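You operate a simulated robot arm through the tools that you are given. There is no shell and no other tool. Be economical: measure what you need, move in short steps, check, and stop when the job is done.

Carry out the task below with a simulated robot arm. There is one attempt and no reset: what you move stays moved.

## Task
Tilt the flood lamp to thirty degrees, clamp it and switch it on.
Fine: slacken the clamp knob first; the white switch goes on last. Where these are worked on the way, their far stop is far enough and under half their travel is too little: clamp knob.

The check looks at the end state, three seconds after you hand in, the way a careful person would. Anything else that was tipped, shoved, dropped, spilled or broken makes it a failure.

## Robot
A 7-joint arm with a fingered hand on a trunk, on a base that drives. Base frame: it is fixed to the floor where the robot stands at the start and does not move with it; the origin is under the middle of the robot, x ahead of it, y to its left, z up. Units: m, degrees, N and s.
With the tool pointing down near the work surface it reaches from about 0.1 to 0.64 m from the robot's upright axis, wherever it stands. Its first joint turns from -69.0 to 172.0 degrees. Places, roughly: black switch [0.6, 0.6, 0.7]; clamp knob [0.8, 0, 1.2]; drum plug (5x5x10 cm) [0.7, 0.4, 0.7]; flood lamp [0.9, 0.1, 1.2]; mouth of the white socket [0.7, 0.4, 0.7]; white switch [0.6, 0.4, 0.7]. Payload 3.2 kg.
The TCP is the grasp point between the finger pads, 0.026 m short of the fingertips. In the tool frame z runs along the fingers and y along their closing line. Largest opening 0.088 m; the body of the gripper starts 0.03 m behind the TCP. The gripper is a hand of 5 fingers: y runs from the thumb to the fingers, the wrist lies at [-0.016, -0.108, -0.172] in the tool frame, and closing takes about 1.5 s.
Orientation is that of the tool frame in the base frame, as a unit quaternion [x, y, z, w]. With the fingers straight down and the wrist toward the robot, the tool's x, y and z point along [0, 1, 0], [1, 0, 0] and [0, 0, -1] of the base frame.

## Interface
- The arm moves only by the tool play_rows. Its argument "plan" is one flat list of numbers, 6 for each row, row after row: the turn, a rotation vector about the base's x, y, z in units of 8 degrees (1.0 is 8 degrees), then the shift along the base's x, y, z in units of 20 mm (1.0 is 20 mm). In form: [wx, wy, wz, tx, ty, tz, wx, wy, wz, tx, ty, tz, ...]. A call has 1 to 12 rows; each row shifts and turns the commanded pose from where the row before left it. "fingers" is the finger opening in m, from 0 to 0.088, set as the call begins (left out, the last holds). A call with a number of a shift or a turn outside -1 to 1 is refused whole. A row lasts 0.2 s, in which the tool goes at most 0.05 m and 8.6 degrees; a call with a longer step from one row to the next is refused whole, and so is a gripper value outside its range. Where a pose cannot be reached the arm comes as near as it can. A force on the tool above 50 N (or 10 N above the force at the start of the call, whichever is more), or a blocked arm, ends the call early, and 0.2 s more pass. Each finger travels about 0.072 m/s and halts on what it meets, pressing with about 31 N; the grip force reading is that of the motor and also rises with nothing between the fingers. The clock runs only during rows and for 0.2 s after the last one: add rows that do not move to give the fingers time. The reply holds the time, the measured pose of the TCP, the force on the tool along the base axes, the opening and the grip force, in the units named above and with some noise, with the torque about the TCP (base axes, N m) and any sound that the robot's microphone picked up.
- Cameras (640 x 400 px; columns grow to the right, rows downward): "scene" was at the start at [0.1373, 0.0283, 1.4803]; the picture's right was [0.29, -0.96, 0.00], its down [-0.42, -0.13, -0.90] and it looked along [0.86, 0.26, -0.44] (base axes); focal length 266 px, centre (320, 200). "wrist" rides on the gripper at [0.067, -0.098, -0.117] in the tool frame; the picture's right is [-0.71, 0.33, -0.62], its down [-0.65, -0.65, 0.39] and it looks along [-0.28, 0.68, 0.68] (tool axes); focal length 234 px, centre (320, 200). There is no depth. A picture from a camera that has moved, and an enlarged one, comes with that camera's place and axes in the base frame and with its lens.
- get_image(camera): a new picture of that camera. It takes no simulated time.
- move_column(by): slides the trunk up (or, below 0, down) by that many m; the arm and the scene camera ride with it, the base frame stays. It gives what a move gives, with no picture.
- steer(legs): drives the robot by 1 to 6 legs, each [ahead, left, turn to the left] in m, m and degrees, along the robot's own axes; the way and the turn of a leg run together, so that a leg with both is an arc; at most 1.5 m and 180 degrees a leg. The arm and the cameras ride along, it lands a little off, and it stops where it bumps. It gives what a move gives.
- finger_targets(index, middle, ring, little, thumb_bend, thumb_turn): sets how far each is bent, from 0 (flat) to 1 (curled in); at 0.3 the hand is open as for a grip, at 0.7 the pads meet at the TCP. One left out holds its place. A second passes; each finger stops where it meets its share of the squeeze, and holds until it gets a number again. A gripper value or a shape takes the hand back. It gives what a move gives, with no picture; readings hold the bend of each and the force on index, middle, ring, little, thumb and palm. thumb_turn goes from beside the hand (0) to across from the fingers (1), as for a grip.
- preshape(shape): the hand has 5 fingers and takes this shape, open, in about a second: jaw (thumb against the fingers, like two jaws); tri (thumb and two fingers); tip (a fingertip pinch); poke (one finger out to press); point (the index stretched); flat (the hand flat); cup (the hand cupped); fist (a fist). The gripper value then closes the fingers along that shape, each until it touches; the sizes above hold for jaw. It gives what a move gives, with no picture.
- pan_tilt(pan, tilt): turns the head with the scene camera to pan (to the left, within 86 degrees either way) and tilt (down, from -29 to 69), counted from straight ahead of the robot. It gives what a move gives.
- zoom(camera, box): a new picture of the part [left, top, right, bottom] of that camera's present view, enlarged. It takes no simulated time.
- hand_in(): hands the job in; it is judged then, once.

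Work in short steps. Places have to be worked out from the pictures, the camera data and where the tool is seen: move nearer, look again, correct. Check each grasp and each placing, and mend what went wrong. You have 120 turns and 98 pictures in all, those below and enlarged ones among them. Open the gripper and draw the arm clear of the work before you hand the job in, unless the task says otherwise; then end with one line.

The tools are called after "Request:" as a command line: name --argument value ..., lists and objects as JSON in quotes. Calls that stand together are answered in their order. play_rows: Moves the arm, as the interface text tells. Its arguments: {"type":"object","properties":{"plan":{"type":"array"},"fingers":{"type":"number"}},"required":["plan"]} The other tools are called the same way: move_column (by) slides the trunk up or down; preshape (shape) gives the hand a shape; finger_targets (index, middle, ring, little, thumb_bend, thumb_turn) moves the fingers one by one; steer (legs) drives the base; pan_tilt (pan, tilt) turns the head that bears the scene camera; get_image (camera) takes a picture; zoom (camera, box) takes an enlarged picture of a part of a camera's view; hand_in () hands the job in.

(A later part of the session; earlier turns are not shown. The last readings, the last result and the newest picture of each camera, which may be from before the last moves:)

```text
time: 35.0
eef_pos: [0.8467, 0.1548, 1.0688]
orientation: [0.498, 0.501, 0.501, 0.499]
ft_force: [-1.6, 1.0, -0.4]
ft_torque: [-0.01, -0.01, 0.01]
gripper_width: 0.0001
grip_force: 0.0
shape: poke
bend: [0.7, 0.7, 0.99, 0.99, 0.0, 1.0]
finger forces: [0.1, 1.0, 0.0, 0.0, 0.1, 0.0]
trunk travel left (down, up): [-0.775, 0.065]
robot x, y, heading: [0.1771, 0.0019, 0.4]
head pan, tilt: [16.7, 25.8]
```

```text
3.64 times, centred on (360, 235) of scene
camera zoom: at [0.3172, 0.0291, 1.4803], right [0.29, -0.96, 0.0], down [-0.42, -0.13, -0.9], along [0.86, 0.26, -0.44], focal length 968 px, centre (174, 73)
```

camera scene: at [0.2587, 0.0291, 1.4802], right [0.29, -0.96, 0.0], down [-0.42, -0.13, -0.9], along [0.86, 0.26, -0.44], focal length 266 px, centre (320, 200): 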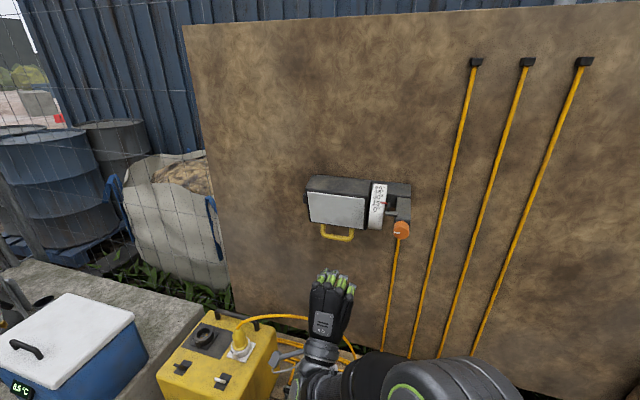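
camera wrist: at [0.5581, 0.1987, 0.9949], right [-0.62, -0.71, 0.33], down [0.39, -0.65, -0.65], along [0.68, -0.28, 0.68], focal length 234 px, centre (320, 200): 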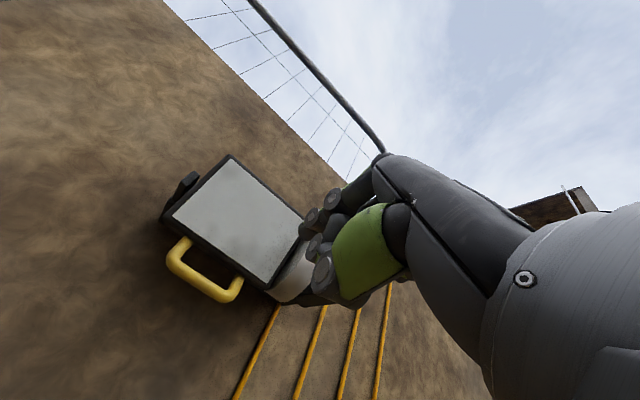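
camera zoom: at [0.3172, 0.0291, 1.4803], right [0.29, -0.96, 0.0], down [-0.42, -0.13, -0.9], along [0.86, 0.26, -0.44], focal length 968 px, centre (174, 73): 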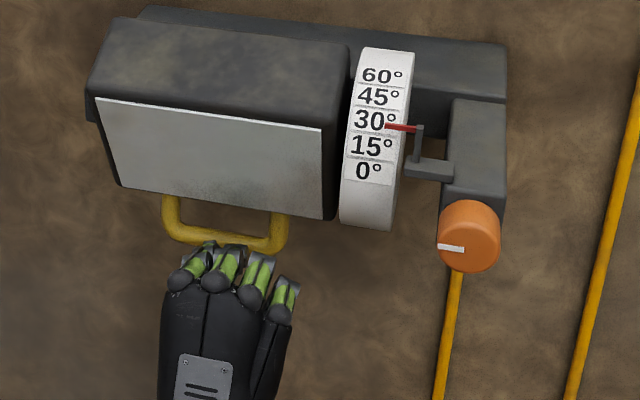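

Now ~26–27°. Push 4 mm more, retract, and lower the trunk for a level reading.

Request:
play_rows --plan '[0, 0, 0, 0.18, 0, 0]'

Request:
play_rows --plan '[0, 0, 0, -1, 0, 0, 0, 0, 0, -1, 0, 0, 0, 0, 0, -1, 0, 0, 0, 0, 0, -1, 0, 0, 0, 0, 0, -1, 0, 0]'

Request:
zoom --camera "scene" --box '[280, 180, 440, 290]'

Request:
get_image --camera "wrist"

```text
time: 35.4
eef_pos: [0.8487, 0.1561, 1.0691]
orientation: [0.498, 0.501, 0.501, 0.5]
ft_force: [-1.2, -0.1, -0.3]
ft_torque: [-0.02, 0.0, -0.06]
gripper_width: 0.0
grip_force: 0.1
shape: poke
bend: [0.7, 0.7, 0.99, 0.99, 0.0, 1.0]
finger forces: [0.0, 1.1, 0.0, 0.1, 0.0, 0.0]
trunk travel left (down, up): [-0.775, 0.065]
robot x, y, heading: [0.1813, -0.0004, 0.2]
head pan, tilt: [16.7, 25.8]
```

```text
time: 36.6
eef_pos: [0.7479, 0.154, 1.0681]
orientation: [0.5, 0.501, 0.501, 0.499]
ft_force: [1.0, 0.8, -0.2]
ft_torque: [0.0, -0.02, -0.05]
gripper_width: 0.0003
grip_force: 0.1
shape: poke
bend: [0.7, 0.7, 0.99, 0.99, 0.0, 1.0]
finger forces: [0.0, 0.1, 0.0, 0.0, 0.0, 0.1]
trunk travel left (down, up): [-0.775, 0.065]
robot x, y, heading: [0.1806, -0.0034, 0.4]
head pan, tilt: [16.7, 25.8]
```

```text
3.64 times, centred on (360, 235) of scene
camera zoom: at [0.3167, 0.0292, 1.4803], right [0.29, -0.96, 0.0], down [-0.42, -0.13, -0.9], along [0.86, 0.26, -0.44], focal length 968 px, centre (174, 73)
```

zoom: 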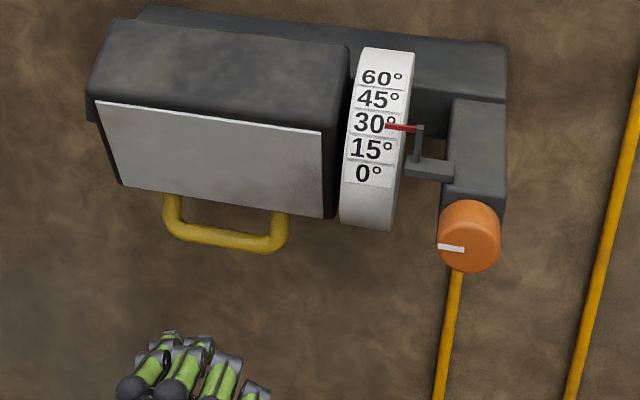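

```text
62 pictures are left
camera wrist: at [0.6307, 0.2207, 0.9706], right [-0.62, -0.71, 0.33], down [0.39, -0.65, -0.65], along [0.68, -0.28, 0.68], focal length 234 px, centre (320, 200)
```

wrist: 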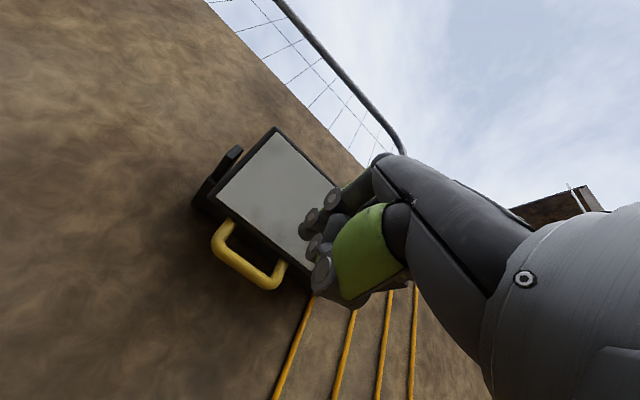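

The scene camera looks nearly along the drum's normal at the pointer (label spacing is largest there), so parallax is small. Enlarge more for a precise reading.

Request:
zoom --camera "scene" --box '[360, 190, 400, 215]'

```text
16.00 times, centred on (380, 202) of scene
camera zoom: at [0.3167, 0.0292, 1.4803], right [0.29, -0.96, 0.0], down [-0.42, -0.13, -0.9], along [0.86, 0.26, -0.44], focal length 4261 px, centre (-640, 160)
```

zoom: 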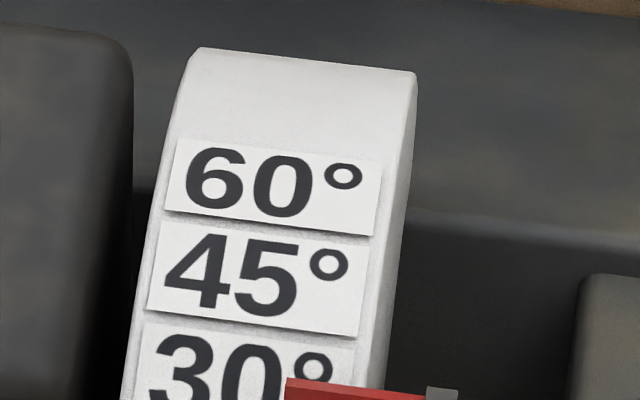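

Request:
zoom --camera "scene" --box '[364, 196, 412, 234]'

```text
10.53 times, centred on (388, 215) of scene
camera zoom: at [0.3167, 0.0292, 1.4803], right [0.29, -0.96, 0.0], down [-0.42, -0.13, -0.9], along [0.86, 0.26, -0.44], focal length 2803 px, centre (-396, 42)
```

zoom: 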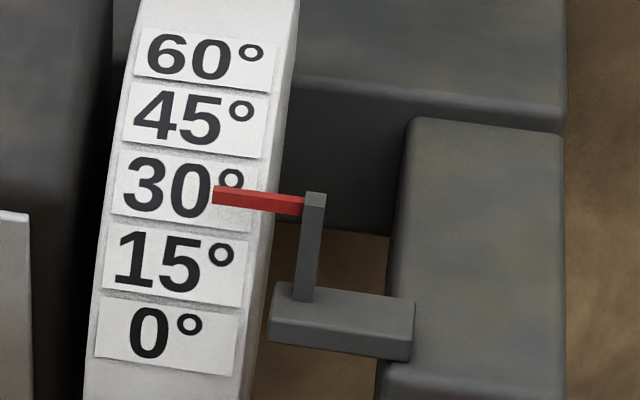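

Reads 30° in this view. I raise the trunk 6 cm to view the pointer closer to the drum normal and check parallax.

Request:
move_column --by 0.06

Request:
zoom --camera "scene" --box '[356, 206, 412, 250]'

```text
time: 37.6
eef_pos: [0.7491, 0.1543, 1.1277]
orientation: [0.499, 0.501, 0.501, 0.499]
ft_force: [0.6, -0.2, -0.5]
ft_torque: [-0.04, 0.0, 0.0]
gripper_width: 0.0001
grip_force: 0.1
shape: poke
bend: [0.7, 0.7, 0.99, 0.99, 0.0, 1.0]
finger forces: [0.1, 0.0, 0.0, 0.0, 0.0, 0.0]
trunk travel left (down, up): [-0.835, 0.005]
robot x, y, heading: [0.1835, 0.0007, 0.1]
head pan, tilt: [16.7, 25.8]
```

```text
9.09 times, centred on (384, 228) of scene
camera zoom: at [0.3175, 0.0289, 1.5403], right [0.29, -0.96, 0.0], down [-0.42, -0.13, -0.9], along [0.86, 0.26, -0.44], focal length 2421 px, centre (-262, -54)
```

zoom: 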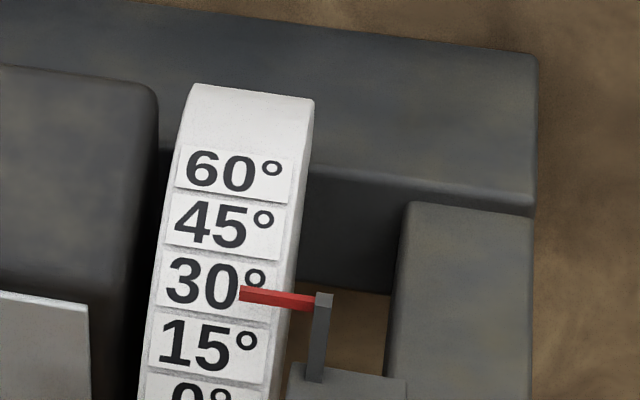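

Reads about 29°. Lower back, and push 1.8 mm beyond the previous end point.

Request:
move_column --by -0.06

Request:
play_rows --plan '[0, 0, 0, 1, 0, 0, 0, 0, 0, 1, 0, 0, 0, 0, 0, 1, 0, 0, 0, 0, 0, 1, 0, 0, 0, 0, 0, 0.5, 0, 0, 0, 0, 0, 0.5, 0, 0, 0, 0, 0, 0.09, 0, 0]'

Request:
play_rows --plan '[0, 0, 0, -1, 0, 0, 0, 0, 0, -1, 0, 0, 0, 0, 0, -1, 0, 0, 0, 0, 0, -1, 0, 0, 0, 0, 0, -1, 0, 0]'

Request:
move_column --by 0.06

Request:
zoom --camera "scene" --box '[356, 206, 412, 250]'

```text
time: 38.6
eef_pos: [0.7497, 0.1537, 1.0678]
orientation: [0.5, 0.5, 0.5, 0.5]
ft_force: [0.0, -0.4, -0.6]
ft_torque: [0.02, -0.02, -0.03]
gripper_width: 0.0
grip_force: 0.1
shape: poke
bend: [0.7, 0.7, 0.99, 0.99, 0.0, 1.0]
finger forces: [0.0, 0.0, 0.0, 0.0, 0.0, 0.1]
trunk travel left (down, up): [-0.775, 0.065]
robot x, y, heading: [0.1832, -0.002, 0.4]
head pan, tilt: [16.7, 25.8]
```

```text
time: 40.2
eef_pos: [0.8501, 0.1528, 1.0671]
orientation: [0.499, 0.501, 0.501, 0.499]
ft_force: [-1.2, -0.9, 0.2]
ft_torque: [0.03, 0.0, 0.01]
gripper_width: 0.0003
grip_force: 0.0
shape: poke
bend: [0.7, 0.7, 0.99, 0.99, 0.0, 1.0]
finger forces: [0.0, 1.0, 0.0, 0.0, 0.0, 0.0]
trunk travel left (down, up): [-0.775, 0.065]
robot x, y, heading: [0.1874, -0.0004, 0.1]
head pan, tilt: [16.7, 25.8]
```

```text
time: 41.4
eef_pos: [0.7512, 0.155, 1.0701]
orientation: [0.5, 0.5, 0.5, 0.501]
ft_force: [-0.2, 1.6, -0.2]
ft_torque: [-0.02, -0.03, 0.01]
gripper_width: 0.0
grip_force: 0.0
shape: poke
bend: [0.7, 0.7, 0.99, 0.99, 0.0, 1.0]
finger forces: [0.0, 0.1, 0.0, 0.0, 0.0, 0.1]
trunk travel left (down, up): [-0.775, 0.065]
robot x, y, heading: [0.1788, 0.0002, 0.1]
head pan, tilt: [16.7, 25.8]
```

```text
time: 42.4
eef_pos: [0.7526, 0.1547, 1.129]
orientation: [0.499, 0.501, 0.501, 0.5]
ft_force: [0.4, -0.6, -0.5]
ft_torque: [0.04, -0.01, 0.0]
gripper_width: 0.0
grip_force: 0.1
shape: poke
bend: [0.7, 0.7, 0.99, 0.99, 0.0, 1.0]
finger forces: [0.1, 0.0, 0.1, 0.0, 0.0, 0.0]
trunk travel left (down, up): [-0.835, 0.005]
robot x, y, heading: [0.1781, -0.002, 0.4]
head pan, tilt: [16.7, 25.8]
```

```text
9.09 times, centred on (384, 228) of scene
camera zoom: at [0.3175, 0.0289, 1.5403], right [0.29, -0.96, 0.0], down [-0.42, -0.13, -0.9], along [0.86, 0.26, -0.44], focal length 2421 px, centre (-262, -54)
```

zoom: 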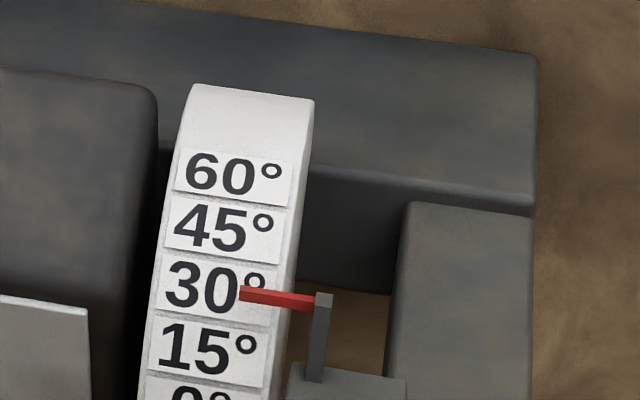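

Now 30° on the pointer. Next clamp: switch to tri shape and go in front of the knob at roll 0.

Request:
play_rows --plan '[0, 0, 0, -1, 0, 0, 0, 0, 0, -1, -0.5, 0, 0, 0, 0, 0, -1, 0.3, 0, 0, 0, 0, -1, 0.3, 0, 0, 0, 0, -1, 0.3, 0, 0, 0, 0, -1, 0.3, 0, 0, 0, 0, -1, 0.3, 0, 0, 0, 0, -1, 0.2, 0, 0, 0, 0, -1, 0, 0, 0, 0, 0, -0.25, 0]'

Request:
preshape --shape "tri"

Request:
zoom --camera "scene" --box '[300, 190, 460, 290]'

Request:
zoom --camera "wrist" --box '[120, 120, 400, 340]'

```text
time: 44.6
eef_pos: [0.7125, 0.0014, 1.1631]
orientation: [0.499, 0.501, 0.501, 0.499]
ft_force: [-0.4, 0.8, -0.3]
ft_torque: [-0.01, 0.0, -0.04]
gripper_width: 0.0002
grip_force: 0.1
shape: poke
bend: [0.7, 0.7, 0.99, 0.99, 0.0, 1.0]
finger forces: [0.0, 0.1, 0.0, 0.0, 0.0, 0.0]
trunk travel left (down, up): [-0.835, 0.005]
robot x, y, heading: [0.18, 0.0003, 0.3]
head pan, tilt: [16.7, 25.8]
```

```text
time: 45.5
eef_pos: [0.7133, 0.0003, 1.162]
orientation: [0.499, 0.501, 0.501, 0.499]
ft_force: [-0.1, 0.3, 0.0]
ft_torque: [-0.01, -0.03, -0.02]
gripper_width: 0.0877
grip_force: 0.0
shape: tri
bend: [0.3, 0.3, 0.99, 0.99, 0.3, 0.97]
finger forces: [0.0, 0.1, 0.0, 0.0, 0.0, 0.0]
trunk travel left (down, up): [-0.835, 0.005]
robot x, y, heading: [0.1777, -0.0013, 0.0]
head pan, tilt: [16.7, 25.8]
```

```text
4.00 times, centred on (380, 240) of scene
camera zoom: at [0.3174, 0.0288, 1.5403], right [0.29, -0.96, 0.0], down [-0.42, -0.13, -0.9], along [0.86, 0.26, -0.44], focal length 1065 px, centre (80, 40)
```

zoom: 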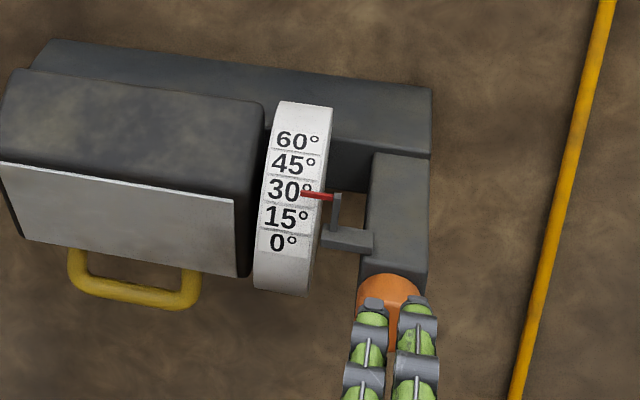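

```text
1.82 times, centred on (260, 230) of wrist
camera zoom: at [0.5955, 0.0664, 1.0656], right [-0.62, -0.71, 0.33], down [0.39, -0.65, -0.65], along [0.68, -0.28, 0.68], focal length 426 px, centre (429, 146)
```

zoom: 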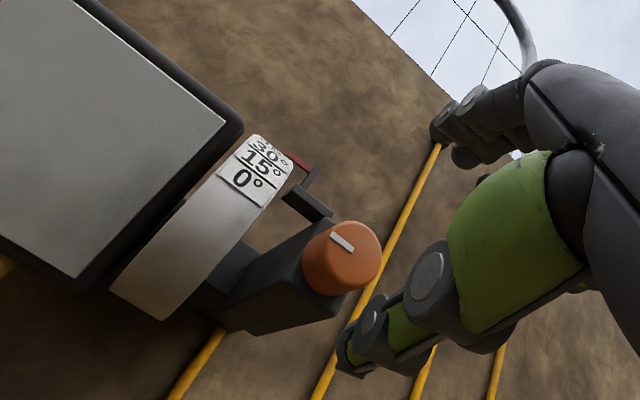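

Approach with a 0.065 opening, grip, and turn clockwise 46°.

Request:
play_rows --plan '[0, 0, 0, 0, 0, 0, 0, 0, 0, 0, 0, 0, 0, 0, 0, 1, 0, 0, 0, 0, 0, 1, 0, 0, 0, 0, 0, 1, 0, 0]' --fingers 0.065

Request:
play_rows --plan '[0, 0, 0, 0, 0, 0, 0, 0, 0, 0, 0, 0, 0, 0, 0, 0, 0, 0, 0, 0, 0, 0, 0, 0, 0, 0, 0, 0, 0, 0, 0, 0, 0, 0, 0, 0]' --fingers 0.01

Request:
play_rows --plan '[0.8, 0, 0, 0, 0, 0, 0.8, 0, 0, 0, 0, 0, 0.8, 0, 0, 0, 0, 0, 0.8, 0, 0, 0, 0, 0, 0.8, 0, 0, 0, 0, 0, 0.8, 0, 0, 0, 0, 0, 0.8, 0, 0, 0, 0, 0]'

Request:
zoom --camera "wrist" --box '[120, 120, 400, 340]'

```text
time: 46.7
eef_pos: [0.7729, 0.0001, 1.1622]
orientation: [0.499, 0.501, 0.501, 0.499]
ft_force: [0.5, -0.6, 0.3]
ft_torque: [-0.02, -0.01, -0.02]
gripper_width: 0.0654
grip_force: 0.0
shape: tri
bend: [0.4, 0.34, 0.99, 0.99, 0.08, 0.98]
finger forces: [0.0, 0.0, 0.1, 0.0, 0.1, 0.0]
trunk travel left (down, up): [-0.835, 0.005]
robot x, y, heading: [0.1778, 0.0007, 0.4]
head pan, tilt: [16.7, 25.8]
```

```text
time: 48.1
eef_pos: [0.7715, -0.0004, 1.1617]
orientation: [0.5, 0.501, 0.5, 0.499]
ft_force: [0.1, 0.1, -2.1]
ft_torque: [0.0, 0.02, 0.0]
gripper_width: 0.0243
grip_force: 31.1
shape: tri
bend: [0.59, 0.53, 1.0, 1.0, 0.44, 1.0]
finger forces: [13.2, 14.1, 0.0, 0.1, 29.8, 0.1]
trunk travel left (down, up): [-0.835, 0.005]
robot x, y, heading: [0.1783, 0.0019, 0.2]
head pan, tilt: [16.7, 25.8]
```

```text
time: 49.7
eef_pos: [0.773, 0.0022, 1.1629]
orientation: [0.652, 0.271, 0.654, 0.271]
ft_force: [-3.7, 1.5, -6.9]
ft_torque: [0.01, 0.13, 0.02]
gripper_width: 0.0238
grip_force: 30.6
shape: tri
bend: [0.6, 0.53, 1.0, 1.0, 0.44, 1.0]
finger forces: [12.2, 15.8, 0.0, 0.0, 32.3, 0.1]
trunk travel left (down, up): [-0.835, 0.005]
robot x, y, heading: [0.1763, 0.0003, 0.5]
head pan, tilt: [16.7, 25.8]
```

```text
1.82 times, centred on (260, 230) of wrist
camera zoom: at [0.6546, 0.1164, 1.1411], right [-0.62, -0.74, -0.27], down [0.39, 0.0, -0.92], along [0.68, -0.68, 0.29], focal length 426 px, centre (429, 146)
```

zoom: 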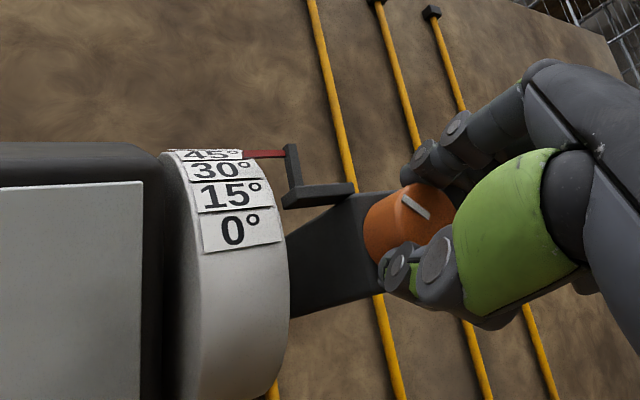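

Knob followed. Release, back off, roll back, regrip and make the second clockwise stroke to the stop.

Request:
play_rows --plan '[0, 0, 0, 0, 0, 0, 0, 0, 0, 0, 0, 0, 0, 0, 0, 0, 0, 0, 0, 0, 0, -1, 0, 0, 0, 0, 0, -1, 0, 0, 0, 0, 0, -1, 0, 0]' --fingers 0.065

Request:
play_rows --plan '[-1, 0, 0, 0, 0, 0, -1, 0, 0, 0, 0, 0, -1, 0, 0, 0, 0, 0, -1, 0, 0, 0, 0, 0, -1, 0, 0, 0, 0, 0, -0.5, 0, 0, 0, 0, 0, 0, 0, 0, 1, 0, 0, 0, 0, 0, 1, 0, 0, 0, 0, 0, 1, 0, 0]'

Request:
play_rows --plan '[0, 0, 0, 0, 0, 0, 0, 0, 0, 0, 0, 0, 0, 0, 0, 0, 0, 0, 0, 0, 0, 0, 0, 0, 0, 0, 0, 0, 0, 0, 0, 0, 0, 0, 0, 0]' --fingers 0.01

Request:
play_rows --plan '[0.8, 0, 0, 0, 0, 0, 0.8, 0, 0, 0, 0, 0, 0.8, 0, 0, 0, 0, 0, 0.8, 0, 0, 0, 0, 0, 0.8, 0, 0, 0, 0, 0, 0.8, 0, 0, 0, 0, 0, 0.8, 0, 0, 0, 0, 0, 0.8, 0, 0, 0, 0, 0]'

Request:
zoom --camera "wrist" --box '[120, 120, 400, 340]'

```text
time: 51.1
eef_pos: [0.7121, -0.0007, 1.1625]
orientation: [0.651, 0.272, 0.654, 0.271]
ft_force: [-0.3, -0.1, -0.2]
ft_torque: [-0.01, 0.02, -0.02]
gripper_width: 0.0645
grip_force: 0.1
shape: tri
bend: [0.4, 0.34, 0.99, 0.99, 0.07, 0.98]
finger forces: [0.0, 0.0, 0.0, 0.0, 0.0, 0.0]
trunk travel left (down, up): [-0.835, 0.005]
robot x, y, heading: [0.1763, -0.0058, -0.1]
head pan, tilt: [16.7, 25.8]
```

```text
time: 53.1
eef_pos: [0.7738, -0.0008, 1.1613]
orientation: [0.503, 0.497, 0.505, 0.495]
ft_force: [1.2, 0.2, 0.2]
ft_torque: [-0.02, -0.04, -0.02]
gripper_width: 0.0648
grip_force: 0.0
shape: tri
bend: [0.4, 0.34, 0.99, 0.99, 0.07, 0.98]
finger forces: [0.0, 0.0, 0.0, 0.0, 0.1, 0.0]
trunk travel left (down, up): [-0.835, 0.005]
robot x, y, heading: [0.1786, 0.0013, 0.3]
head pan, tilt: [16.7, 25.8]
```

```text
time: 54.5
eef_pos: [0.7719, 0.0004, 1.162]
orientation: [0.503, 0.498, 0.504, 0.495]
ft_force: [-0.9, 1.2, -4.9]
ft_torque: [-0.02, 0.08, 0.04]
gripper_width: 0.0226
grip_force: 31.1
shape: tri
bend: [0.6, 0.54, 1.0, 1.0, 0.44, 1.0]
finger forces: [12.7, 13.3, 0.1, 0.0, 31.3, 0.0]
trunk travel left (down, up): [-0.835, 0.005]
robot x, y, heading: [0.1788, 0.0007, 0.0]
head pan, tilt: [16.7, 25.8]
```

```text
time: 56.3
eef_pos: [0.7734, 0.0006, 1.1638]
orientation: [0.667, 0.23, 0.67, 0.23]
ft_force: [1.2, 1.0, -3.9]
ft_torque: [-0.09, 0.03, -0.05]
gripper_width: 0.0225
grip_force: 31.8
shape: tri
bend: [0.61, 0.54, 1.0, 1.0, 0.44, 1.0]
finger forces: [12.3, 16.8, 0.0, 0.0, 31.8, 0.0]
trunk travel left (down, up): [-0.835, 0.005]
robot x, y, heading: [0.1807, 0.0019, 0.1]
head pan, tilt: [16.7, 25.8]
```

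```text
1.82 times, centred on (260, 230) of wrist
camera zoom: at [0.6553, 0.1182, 1.1562], right [-0.62, -0.7, -0.36], down [0.39, 0.12, -0.91], along [0.68, -0.71, 0.2], focal length 426 px, centre (429, 146)
```

zoom: 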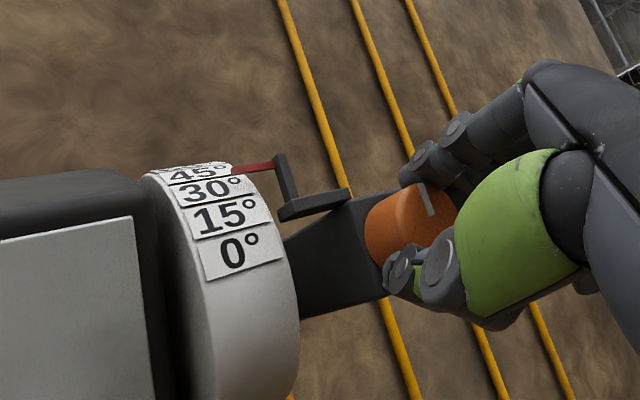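

Mark is back at upright. Turn a little more to feel the stop.

Request:
play_rows --plan '[0.7, 0, 0, 0, 0, 0, 0.7, 0, 0, 0, 0, 0, 0, 0, 0, 0, 0, 0]'

Request:
zoom --camera "wrist" --box '[120, 120, 400, 340]'

```text
time: 57.1
eef_pos: [0.7733, 0.0014, 1.1628]
orientation: [0.685, 0.163, 0.691, 0.163]
ft_force: [4.7, -0.3, 6.6]
ft_torque: [-0.33, -0.23, -0.1]
gripper_width: 0.0216
grip_force: 31.1
shape: tri
bend: [0.61, 0.53, 1.0, 1.0, 0.44, 1.0]
finger forces: [16.1, 16.8, 0.0, 0.0, 29.0, 0.0]
trunk travel left (down, up): [-0.835, 0.005]
robot x, y, heading: [0.1754, 0.0026, 0.3]
head pan, tilt: [16.7, 25.8]
```

```text
1.82 times, centred on (260, 230) of wrist
camera zoom: at [0.6552, 0.118, 1.1795], right [-0.62, -0.62, -0.49], down [0.39, 0.29, -0.87], along [0.68, -0.73, 0.06], focal length 426 px, centre (429, 146)
```

zoom: 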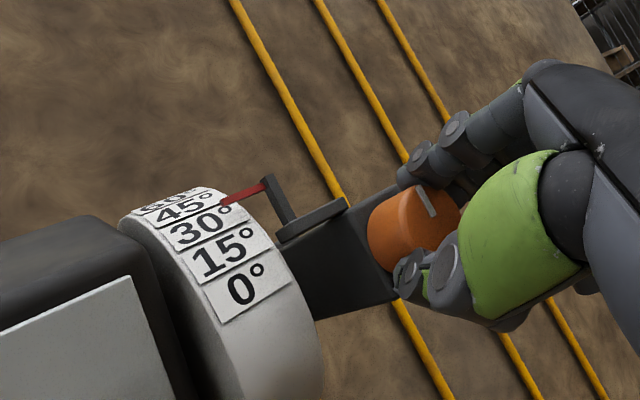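

Stop felt (−0.33 N·m). Release, back off, and check the reading.

Request:
play_rows --plan '[0, 0, 0, 0, 0, 0, 0, 0, 0, 0, 0, 0, 0, 0, 0, 0, 0, 0, 0, 0, 0, -1, 0, 0, 0, 0, 0, -1, 0, 0, 0, 0, 0, -1, 0, 0, 0, 0, 0, -1, 0, 0, -1, 0, 0, -1, 0, 0, -1, 0, 0, -1, 0, 0, -1, 0, 0, -1, 0, 0, -1, 0, 0, -1, 0, 0]' --fingers 0.065

Request:
zoom --camera "scene" --box '[356, 206, 412, 250]'

Request:
get_image --camera "scene"

```text
time: 59.6
eef_pos: [0.6314, -0.0345, 1.1321]
orientation: [0.69, 0.338, 0.558, 0.313]
ft_force: [0.3, 0.7, 0.2]
ft_torque: [-0.01, -0.01, 0.04]
gripper_width: 0.0646
grip_force: 0.1
shape: tri
bend: [0.4, 0.34, 0.99, 0.99, 0.07, 0.98]
finger forces: [0.1, 0.0, 0.0, 0.0, 0.0, 0.0]
out of reach, approached as far as the arm can: row 10, 11
trunk travel left (down, up): [-0.835, 0.005]
robot x, y, heading: [0.1789, 0.0024, 0.0]
head pan, tilt: [16.7, 25.8]
stopped in row 11: the arm was blocked; the commanded pose is now the measured one
```

```text
9.09 times, centred on (384, 228) of scene
camera zoom: at [0.317, 0.0287, 1.5403], right [0.29, -0.96, 0.0], down [-0.42, -0.13, -0.9], along [0.86, 0.26, -0.44], focal length 2421 px, centre (-262, -54)
```

zoom: 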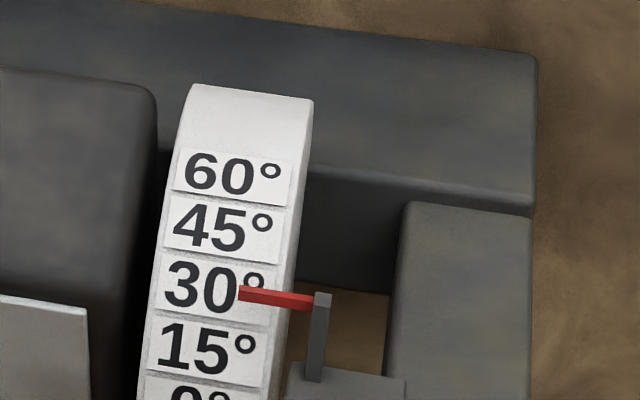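

```text
51 pictures are left
camera scene: at [0.317, 0.0287, 1.5403], right [0.29, -0.96, 0.0], down [-0.42, -0.13, -0.9], along [0.86, 0.26, -0.44], focal length 266 px, centre (320, 200)
```

scene: 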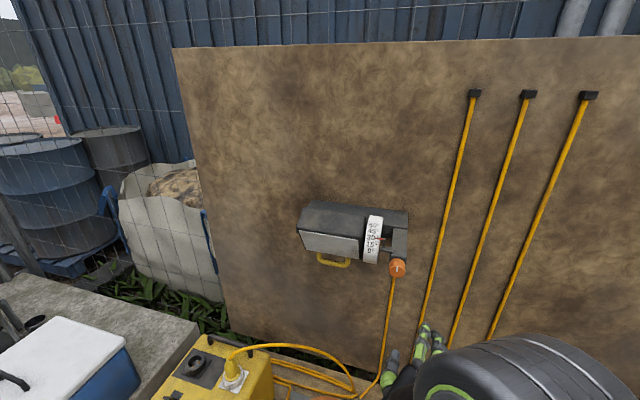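

Reading still 30°, knob upright (clamped). Back the base off 0.12 m, then turn the hand to point down.

Request:
steer --legs '[[-0.12, 0, 0]]'

Request:
play_rows --plan '[-0.228, 0.811, 0.328, -0.2, 0.3, 0, -0.228, 0.811, 0.328, -0.2, 0.3, 0, -0.228, 0.811, 0.328, -0.2, 0.3, 0, -0.228, 0.811, 0.328, -0.2, 0.3, 0, -0.228, 0.811, 0.328, -0.2, 0.3, 0, -0.228, 0.811, 0.328, -0.2, 0.3, 0, -0.228, 0.811, 0.328, -0.2, 0.3, 0, -0.228, 0.811, 0.328, -0.2, 0.3, 0, -0.228, 0.811, 0.328, -0.2, 0.3, 0, -0.228, 0.811, 0.328, -0.2, 0.3, 0, -0.228, 0.811, 0.328, -0.2, 0.3, 0, -0.228, 0.811, 0.328, -0.2, 0.3, 0]'

Request:
get_image --camera "scene"

```text
time: 60.8
eef_pos: [0.5104, -0.0344, 1.1333]
orientation: [0.689, 0.34, 0.56, 0.311]
ft_force: [-0.2, -0.2, -0.9]
ft_torque: [-0.02, 0.01, 0.03]
gripper_width: 0.0649
grip_force: 0.0
shape: tri
bend: [0.4, 0.34, 0.99, 0.99, 0.07, 0.98]
finger forces: [0.0, 0.1, 0.0, 0.1, 0.0, 0.0]
trunk travel left (down, up): [-0.835, 0.005]
robot x, y, heading: [0.0554, 0.0022, 0.1]
head pan, tilt: [16.7, 25.8]
```

```text
time: 63.4
eef_pos: [0.4638, 0.0382, 1.1313]
orientation: [0.707, 0.707, 0.0, -0.004]
ft_force: [0.2, 0.1, -0.7]
ft_torque: [-0.02, -0.02, -0.01]
gripper_width: 0.0646
grip_force: 0.0
shape: tri
bend: [0.4, 0.34, 0.99, 0.99, 0.07, 0.98]
finger forces: [0.0, 0.0, 0.0, 0.0, 0.0, 0.0]
trunk travel left (down, up): [-0.835, 0.005]
robot x, y, heading: [0.0583, 0.0003, 0.1]
head pan, tilt: [16.7, 25.8]
```

```text
50 pictures are left
camera scene: at [0.1959, 0.0286, 1.5402], right [0.29, -0.96, 0.0], down [-0.42, -0.13, -0.9], along [0.86, 0.26, -0.44], focal length 266 px, centre (320, 200)
```

scene: 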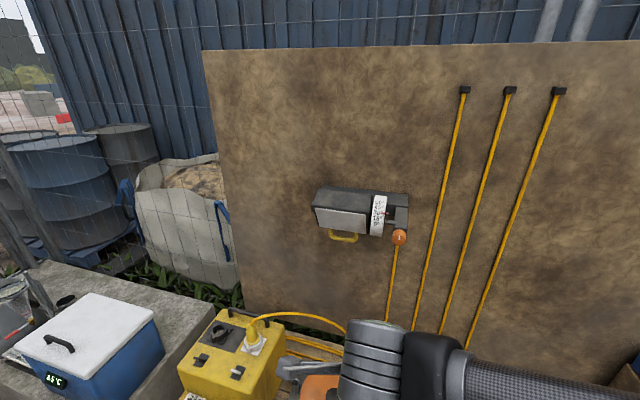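

Drive 0.22 m to the left and aim the head at the switch box.

Request:
steer --legs '[[0, 0.22, 0]]'

Request:
pan_tilt --pan 20 --tilt 55

Request:
get_image --camera "scene"

Request:
get_image --camera "wrist"

```text
time: 65.1
eef_pos: [0.4606, 0.2625, 1.1308]
orientation: [0.706, 0.708, 0.001, -0.003]
ft_force: [0.0, 0.0, -0.5]
ft_torque: [-0.01, -0.03, 0.01]
gripper_width: 0.0644
grip_force: 0.1
shape: tri
bend: [0.4, 0.34, 0.99, 0.99, 0.07, 0.98]
finger forces: [0.0, 0.0, 0.0, 0.1, 0.0, 0.0]
trunk travel left (down, up): [-0.835, 0.005]
robot x, y, heading: [0.0571, 0.2228, 0.3]
head pan, tilt: [16.7, 25.8]
```

```text
time: 66.0
eef_pos: [0.4612, 0.2627, 1.1317]
orientation: [0.706, 0.708, 0.001, -0.003]
ft_force: [0.3, -1.0, 0.1]
ft_torque: [0.02, 0.0, 0.01]
gripper_width: 0.0646
grip_force: 0.0
shape: tri
bend: [0.4, 0.34, 0.99, 0.99, 0.07, 0.98]
finger forces: [0.0, 0.1, 0.1, 0.1, 0.0, 0.0]
trunk travel left (down, up): [-0.835, 0.005]
robot x, y, heading: [0.055, 0.2217, 0.5]
head pan, tilt: [20.0, 55.0]
```

```text
49 pictures are left
camera scene: at [0.1734, 0.2503, 1.4977], right [0.35, -0.94, 0.0], down [-0.77, -0.29, -0.57], along [0.54, 0.2, -0.82], focal length 266 px, centre (320, 200)
```

scene: 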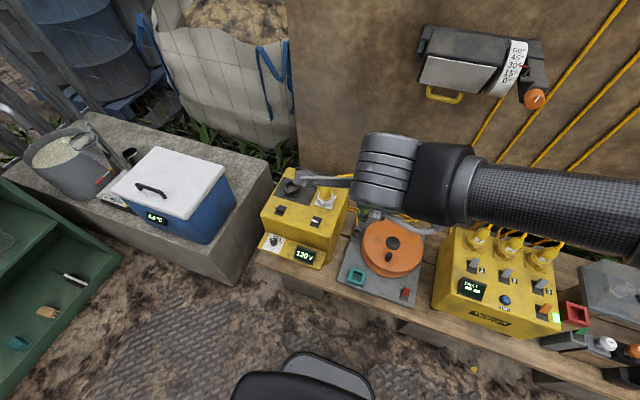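

```text
48 pictures are left
camera wrist: at [0.3632, 0.3282, 1.2499], right [0.34, -0.71, 0.62], down [-0.65, -0.65, -0.39], along [0.68, -0.27, -0.68], focal length 234 px, centre (320, 200)
```

wrist: 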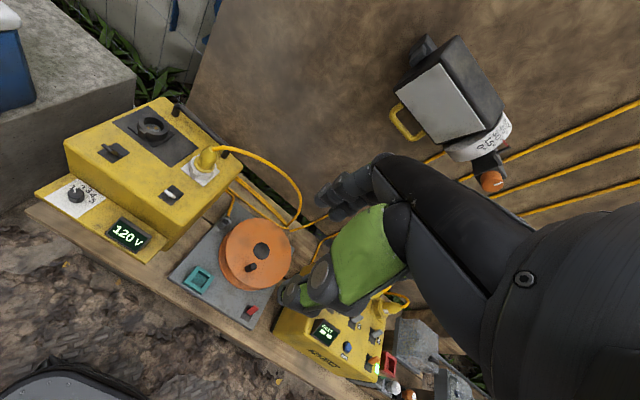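

Request:
zoom --camera "wrist" --box '[90, 120, 230, 220]'

Request:
zoom --camera "scene" --box '[255, 165, 365, 270]'

```text
4.00 times, centred on (160, 170) of wrist
camera zoom: at [0.3632, 0.3282, 1.2499], right [0.34, -0.71, 0.62], down [-0.65, -0.65, -0.39], along [0.68, -0.27, -0.68], focal length 937 px, centre (960, 320)
```

zoom: 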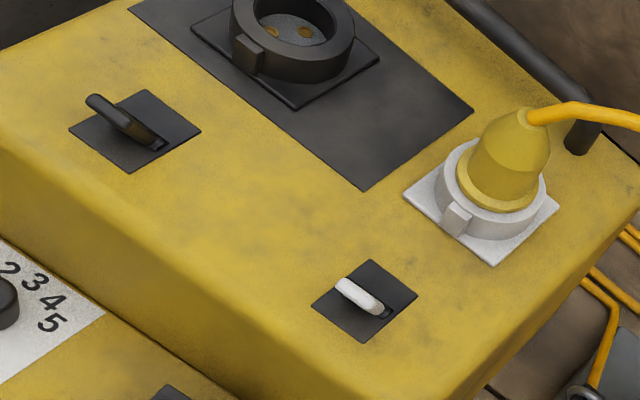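

```text
3.81 times, centred on (310, 218) of scene
camera zoom: at [0.1734, 0.2503, 1.4977], right [0.35, -0.94, 0.0], down [-0.77, -0.29, -0.57], along [0.54, 0.2, -0.82], focal length 1014 px, centre (358, 133)
```

zoom: 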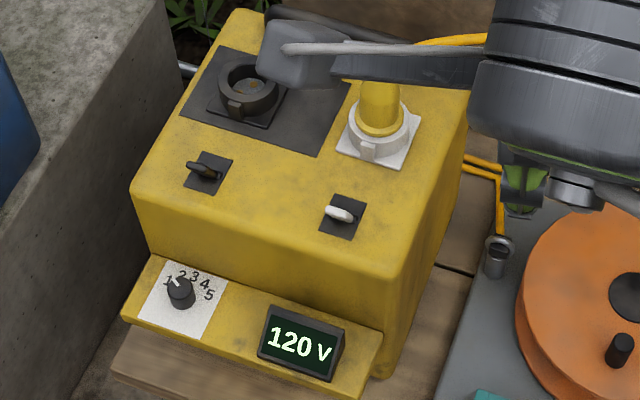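

Switch plate at about (0.621, 0.432, 0.672); white lever leans to +y (left), so it must be flicked toward −y. Form poke, drive slightly ahead, tilt the hand forward, and move to the left of the lever, still high.

Request:
preshape --shape "poke"

Request:
steer --legs '[[0.06, 0.04, 0]]'

Request:
play_rows --plan '[0, -0.75, 0, 0.5, 1, 0, 0, -0.75, 0, 0.5, 1, 0, 0, -0.75, 0, 0.5, 1, 0, 0, -0.75, 0, 0.5, 1, 0, 0, -0.75, 0, 0.5, 1, 0, 0, 0, 0, 0, 1, 0, 0, 0, 0, 0, 1, 0, 0, 0, 0, 0, 1, 0, 0, 0, 0, 0, 0.9, 0]'

Request:
move_column --by -0.3

Request:
get_image --camera "scene"

Request:
get_image --camera "wrist"

```text
time: 67.0
eef_pos: [0.4608, 0.2623, 1.131]
orientation: [0.705, 0.709, 0.0, -0.002]
ft_force: [-1.4, 0.0, 0.3]
ft_torque: [0.01, 0.0, 0.02]
gripper_width: 0.0002
grip_force: 0.1
shape: poke
bend: [0.7, 0.7, 0.99, 0.99, 0.0, 1.0]
finger forces: [0.1, 0.1, 0.0, 0.0, 0.0, 0.0]
trunk travel left (down, up): [-0.835, 0.005]
robot x, y, heading: [0.0611, 0.2218, 0.7]
head pan, tilt: [20.0, 55.0]
```

```text
time: 68.0
eef_pos: [0.5183, 0.3024, 1.133]
orientation: [0.706, 0.708, 0.0, -0.002]
ft_force: [-0.3, 1.2, -0.7]
ft_torque: [0.0, -0.04, -0.03]
gripper_width: 0.0002
grip_force: 0.1
shape: poke
bend: [0.7, 0.7, 0.99, 0.99, 0.0, 1.0]
finger forces: [0.0, 0.1, 0.0, 0.0, 0.0, 0.0]
trunk travel left (down, up): [-0.835, 0.005]
robot x, y, heading: [0.1169, 0.2639, 0.6]
head pan, tilt: [20.0, 55.0]
```

```text
time: 70.0
eef_pos: [0.5715, 0.4811, 1.1389]
orientation: [0.685, 0.682, 0.188, 0.176]
ft_force: [0.4, 0.5, 0.5]
ft_torque: [0.01, 0.01, 0.01]
gripper_width: 0.0001
grip_force: 0.1
shape: poke
bend: [0.7, 0.7, 0.99, 0.99, 0.0, 1.0]
finger forces: [0.0, 0.1, 0.0, 0.0, 0.1, 0.0]
trunk travel left (down, up): [-0.835, 0.005]
robot x, y, heading: [0.1133, 0.2656, 0.2]
head pan, tilt: [20.0, 55.0]
```

```text
time: 73.0
eef_pos: [0.5721, 0.4795, 0.8373]
orientation: [0.686, 0.68, 0.187, 0.178]
ft_force: [0.3, 0.8, 0.5]
ft_torque: [-0.01, 0.0, 0.0]
gripper_width: 0.0
grip_force: 0.1
shape: poke
bend: [0.7, 0.7, 0.99, 0.99, 0.0, 1.0]
finger forces: [0.0, 0.0, 0.1, 0.0, 0.0, 0.1]
trunk travel left (down, up): [-0.535, 0.305]
robot x, y, heading: [0.1148, 0.2646, 0.6]
head pan, tilt: [20.0, 55.0]
```

```text
45 pictures are left
camera scene: at [0.2322, 0.2908, 1.1977], right [0.35, -0.94, 0.0], down [-0.77, -0.29, -0.57], along [0.54, 0.2, -0.82], focal length 266 px, centre (320, 200)
```

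scene: 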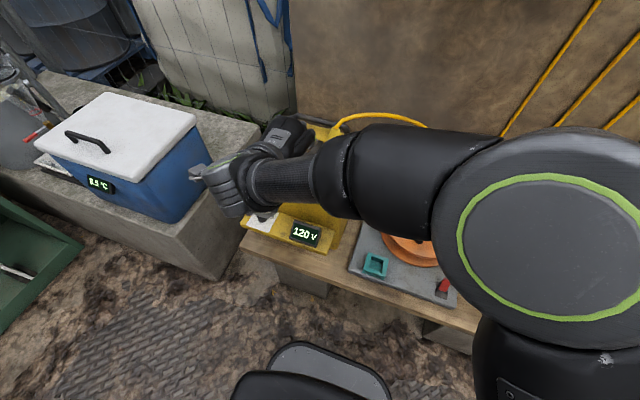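

```text
44 pictures are left
camera wrist: at [0.43, 0.5461, 0.8912], right [-0.03, -0.72, 0.7], down [-0.38, -0.64, -0.67], along [0.93, -0.28, -0.25], focal length 234 px, centre (320, 200)
```

wrist: 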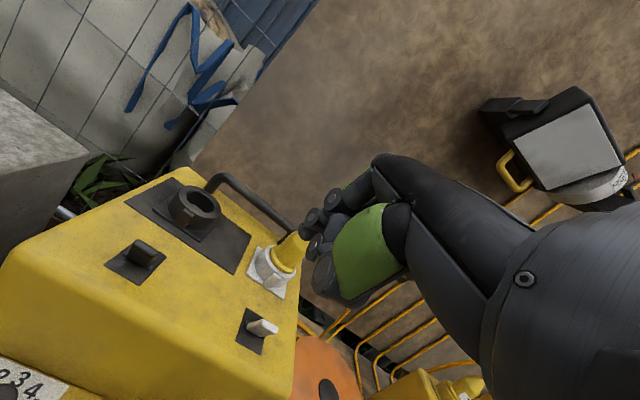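

Request:
zoom --camera "wrist" --box '[200, 280, 320, 370]'

```text
4.44 times, centred on (260, 325) of wrist
camera zoom: at [0.43, 0.5461, 0.8912], right [-0.03, -0.72, 0.7], down [-0.38, -0.64, -0.67], along [0.93, -0.28, -0.25], focal length 1041 px, centre (587, -356)
```

zoom: 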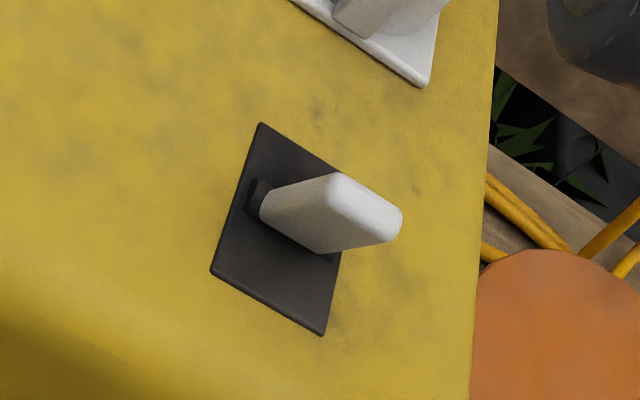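

Re-analysis with this closer view: the plate's long side is along x and the lever (≈37 mm) leans toward the robot (−x), tip at about (0.606, 0.432, 0.706). So it flips toward +x. I move the thumb aside first and look.

Request:
finger_targets --thumb_turn 0 --thumb_bend 0.3

Request:
play_rows --plan '[0, 0, 0, -0.6, -0.6, -0.5, 0, 0, 0, -0.6, -0.6, -0.5, 0, 0, 0, -0.6, -0.6, -0.5, 0, 0, 0, -0.6, -0.6, -0.5]'

Request:
get_image --camera "wrist"

Request:
zoom --camera "wrist" --box '[200, 180, 420, 400]'

```text
time: 74.0
eef_pos: [0.5732, 0.4788, 0.8366]
orientation: [0.685, 0.681, 0.186, 0.177]
ft_force: [-1.3, -0.3, -1.0]
ft_torque: [0.0, 0.01, 0.02]
gripper_width: 0.0981
grip_force: 0.1
shape: fingers
bend: [0.7, 0.7, 0.99, 0.99, 0.3, 0.0]
finger forces: [0.1, 0.1, 0.1, 0.0, 0.1, 0.0]
trunk travel left (down, up): [-0.535, 0.305]
robot x, y, heading: [0.1152, 0.2665, 0.3]
head pan, tilt: [20.0, 55.0]
```

```text
time: 75.0
eef_pos: [0.5228, 0.4315, 0.7935]
orientation: [0.682, 0.685, 0.184, 0.181]
ft_force: [0.1, 1.6, 0.6]
ft_torque: [0.02, -0.02, 0.01]
gripper_width: 0.098
grip_force: 0.1
shape: fingers
bend: [0.7, 0.7, 0.99, 0.99, 0.3, 0.0]
finger forces: [0.1, 0.0, 0.1, 0.0, 0.0, 0.0]
trunk travel left (down, up): [-0.535, 0.305]
robot x, y, heading: [0.1132, 0.2638, 0.2]
head pan, tilt: [20.0, 55.0]
```

```text
42 pictures are left
camera wrist: at [0.3791, 0.4972, 0.8463], right [-0.02, -0.71, 0.7], down [-0.37, -0.65, -0.66], along [0.93, -0.27, -0.25], focal length 234 px, centre (320, 200)
```

wrist: 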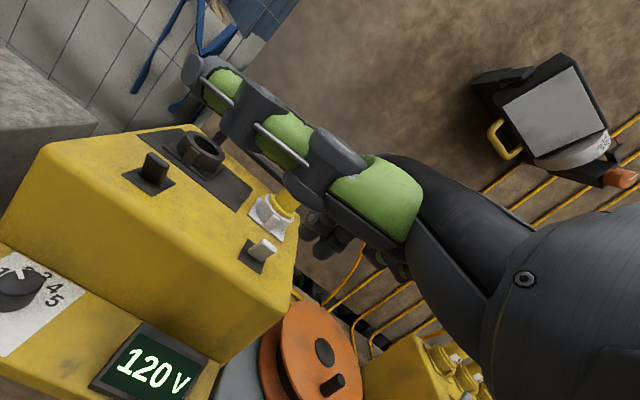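

```text
1.82 times, centred on (310, 290) of wrist
camera zoom: at [0.3791, 0.4972, 0.8463], right [-0.02, -0.71, 0.7], down [-0.37, -0.65, -0.66], along [0.93, -0.27, -0.25], focal length 426 px, centre (338, 36)
```

zoom: 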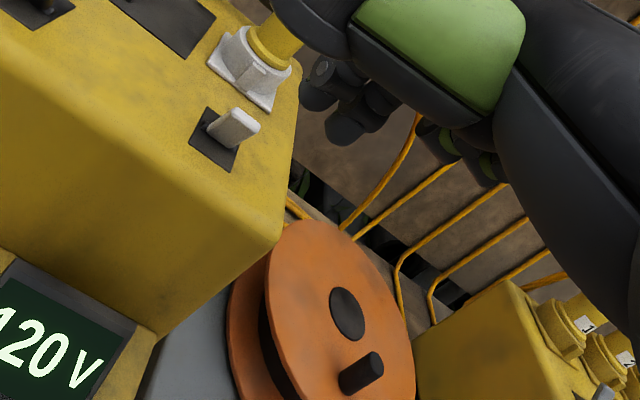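

The extended thumb reaches over the black switch; curl it instead.

Request:
finger_targets --thumb_bend 1

Request:
get_image --camera "wrist"

```text
time: 76.0
eef_pos: [0.5225, 0.4323, 0.792]
orientation: [0.682, 0.684, 0.183, 0.181]
ft_force: [-0.3, -0.3, 0.2]
ft_torque: [-0.01, -0.04, -0.02]
gripper_width: 0.0482
grip_force: 0.1
shape: fingers
bend: [0.7, 0.7, 0.99, 0.99, 1.0, 0.0]
finger forces: [0.0, 0.0, 0.1, 0.0, 0.0, 0.0]
trunk travel left (down, up): [-0.535, 0.305]
robot x, y, heading: [0.113, 0.2581, 0.6]
head pan, tilt: [20.0, 55.0]
```

```text
40 pictures are left
camera wrist: at [0.3792, 0.4974, 0.8462], right [-0.02, -0.71, 0.7], down [-0.37, -0.65, -0.66], along [0.93, -0.27, -0.25], focal length 234 px, centre (320, 200)
```

wrist: 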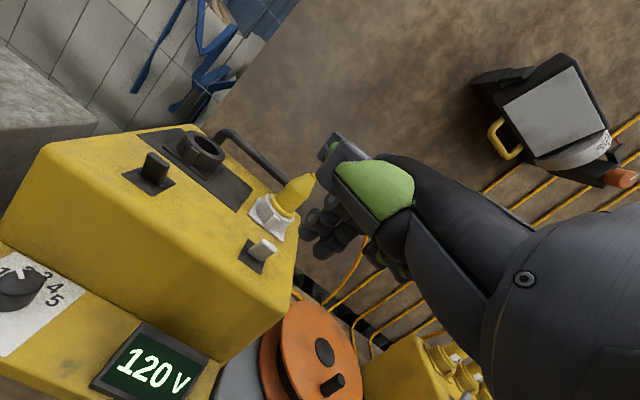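

Thumb now clear. Lever tip confirmed near (0.606, 0.436, 0.708). Lower the fingertips in front of it.

Request:
play_rows --plan '[0, 0, 0, 0, 0.1, -1, 0, 0, 0, 0.2, 0.1, -1, 0, 0, 0, 0.2, 0, -1, 0, 0, 0, 0.2, 0, -0.9]'

Request:
zoom --camera "wrist" --box '[200, 130, 420, 300]'

```text
time: 77.0
eef_pos: [0.5477, 0.4336, 0.7281]
orientation: [0.699, 0.668, 0.194, 0.169]
ft_force: [0.4, -0.4, 0.5]
ft_torque: [0.03, 0.01, -0.02]
gripper_width: 0.0482
grip_force: 0.1
shape: fingers
bend: [0.7, 0.7, 0.99, 0.99, 1.0, 0.0]
finger forces: [0.1, 0.1, 0.0, 0.1, 0.1, 0.0]
trunk travel left (down, up): [-0.535, 0.305]
robot x, y, heading: [0.1194, 0.2647, 0.5]
head pan, tilt: [20.0, 55.0]
```

```text
2.35 times, centred on (310, 215) of wrist
camera zoom: at [0.407, 0.5024, 0.784], right [-0.05, -0.74, 0.67], down [-0.4, -0.61, -0.69], along [0.92, -0.3, -0.27], focal length 551 px, centre (344, 165)
```

zoom: 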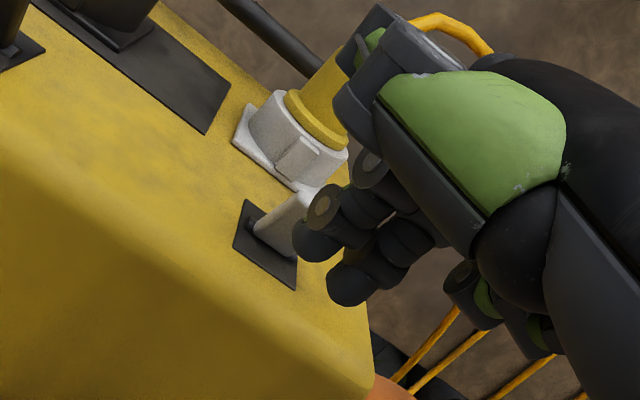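

Index fingertip is right in front of the lever. Lower 8 mm and push forward 30 mm.

Request:
play_rows --plan '[0, 0, 0, 0, 0, -0.4, 0, 0, 0, 0.5, 0, 0, 0, 0, 0, 0.5, 0, 0, 0, 0, 0, 0.5, 0, 0]'

Request:
zoom --camera "wrist" --box '[200, 130, 420, 300]'

```text
time: 78.0
eef_pos: [0.5698, 0.4354, 0.7091]
orientation: [0.689, 0.677, 0.186, 0.176]
ft_force: [0.1, 0.4, 0.8]
ft_torque: [0.01, -0.01, -0.01]
gripper_width: 0.0479
grip_force: 0.0
shape: fingers
bend: [0.7, 0.7, 0.99, 0.99, 1.0, 0.0]
finger forces: [0.0, 0.1, 0.1, 0.1, 0.0, 0.0]
trunk travel left (down, up): [-0.535, 0.305]
robot x, y, heading: [0.1137, 0.2648, 0.6]
head pan, tilt: [20.0, 55.0]
```

```text
2.35 times, centred on (310, 215) of wrist
camera zoom: at [0.4271, 0.5025, 0.7649], right [-0.03, -0.72, 0.69], down [-0.38, -0.63, -0.67], along [0.92, -0.29, -0.26], focal length 551 px, centre (344, 165)
```

zoom: 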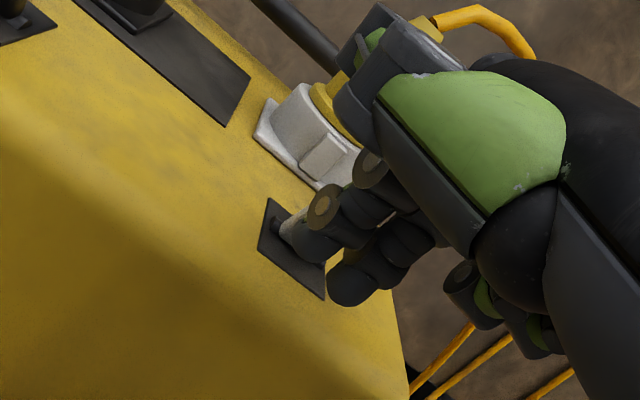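

No contact yet. Continue forward 24 mm.

Request:
play_rows --plan '[0, 0, 0, 0.4, 0, 0, 0, 0, 0, 0.4, 0, 0, 0, 0, 0, 0.4, 0, 0]'

Request:
zoom --camera "wrist" --box '[200, 130, 420, 300]'

```text
time: 78.8
eef_pos: [0.588, 0.4367, 0.707]
orientation: [0.684, 0.683, 0.183, 0.181]
ft_force: [-0.5, 0.8, 0.7]
ft_torque: [0.0, -0.04, 0.02]
gripper_width: 0.048
grip_force: 0.5
shape: fingers
bend: [0.7, 0.7, 0.99, 0.99, 1.0, 0.0]
finger forces: [0.0, 0.8, 0.0, 0.0, 0.0, 0.0]
trunk travel left (down, up): [-0.535, 0.305]
robot x, y, heading: [0.1127, 0.2654, 0.1]
head pan, tilt: [20.0, 55.0]
```

```text
2.35 times, centred on (310, 215) of wrist
camera zoom: at [0.4453, 0.5035, 0.7608], right [-0.02, -0.71, 0.7], down [-0.37, -0.65, -0.67], along [0.93, -0.28, -0.25], focal length 551 px, centre (344, 165)
```

zoom: 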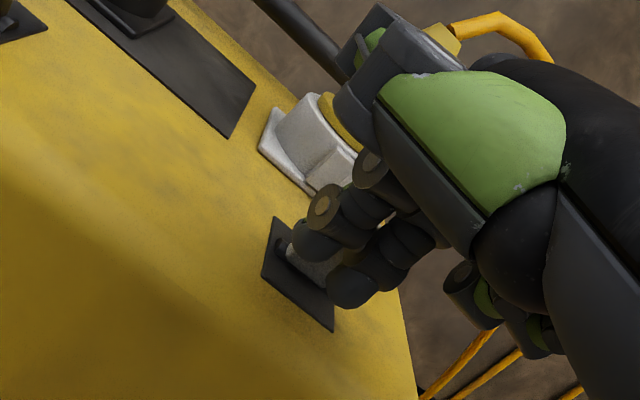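

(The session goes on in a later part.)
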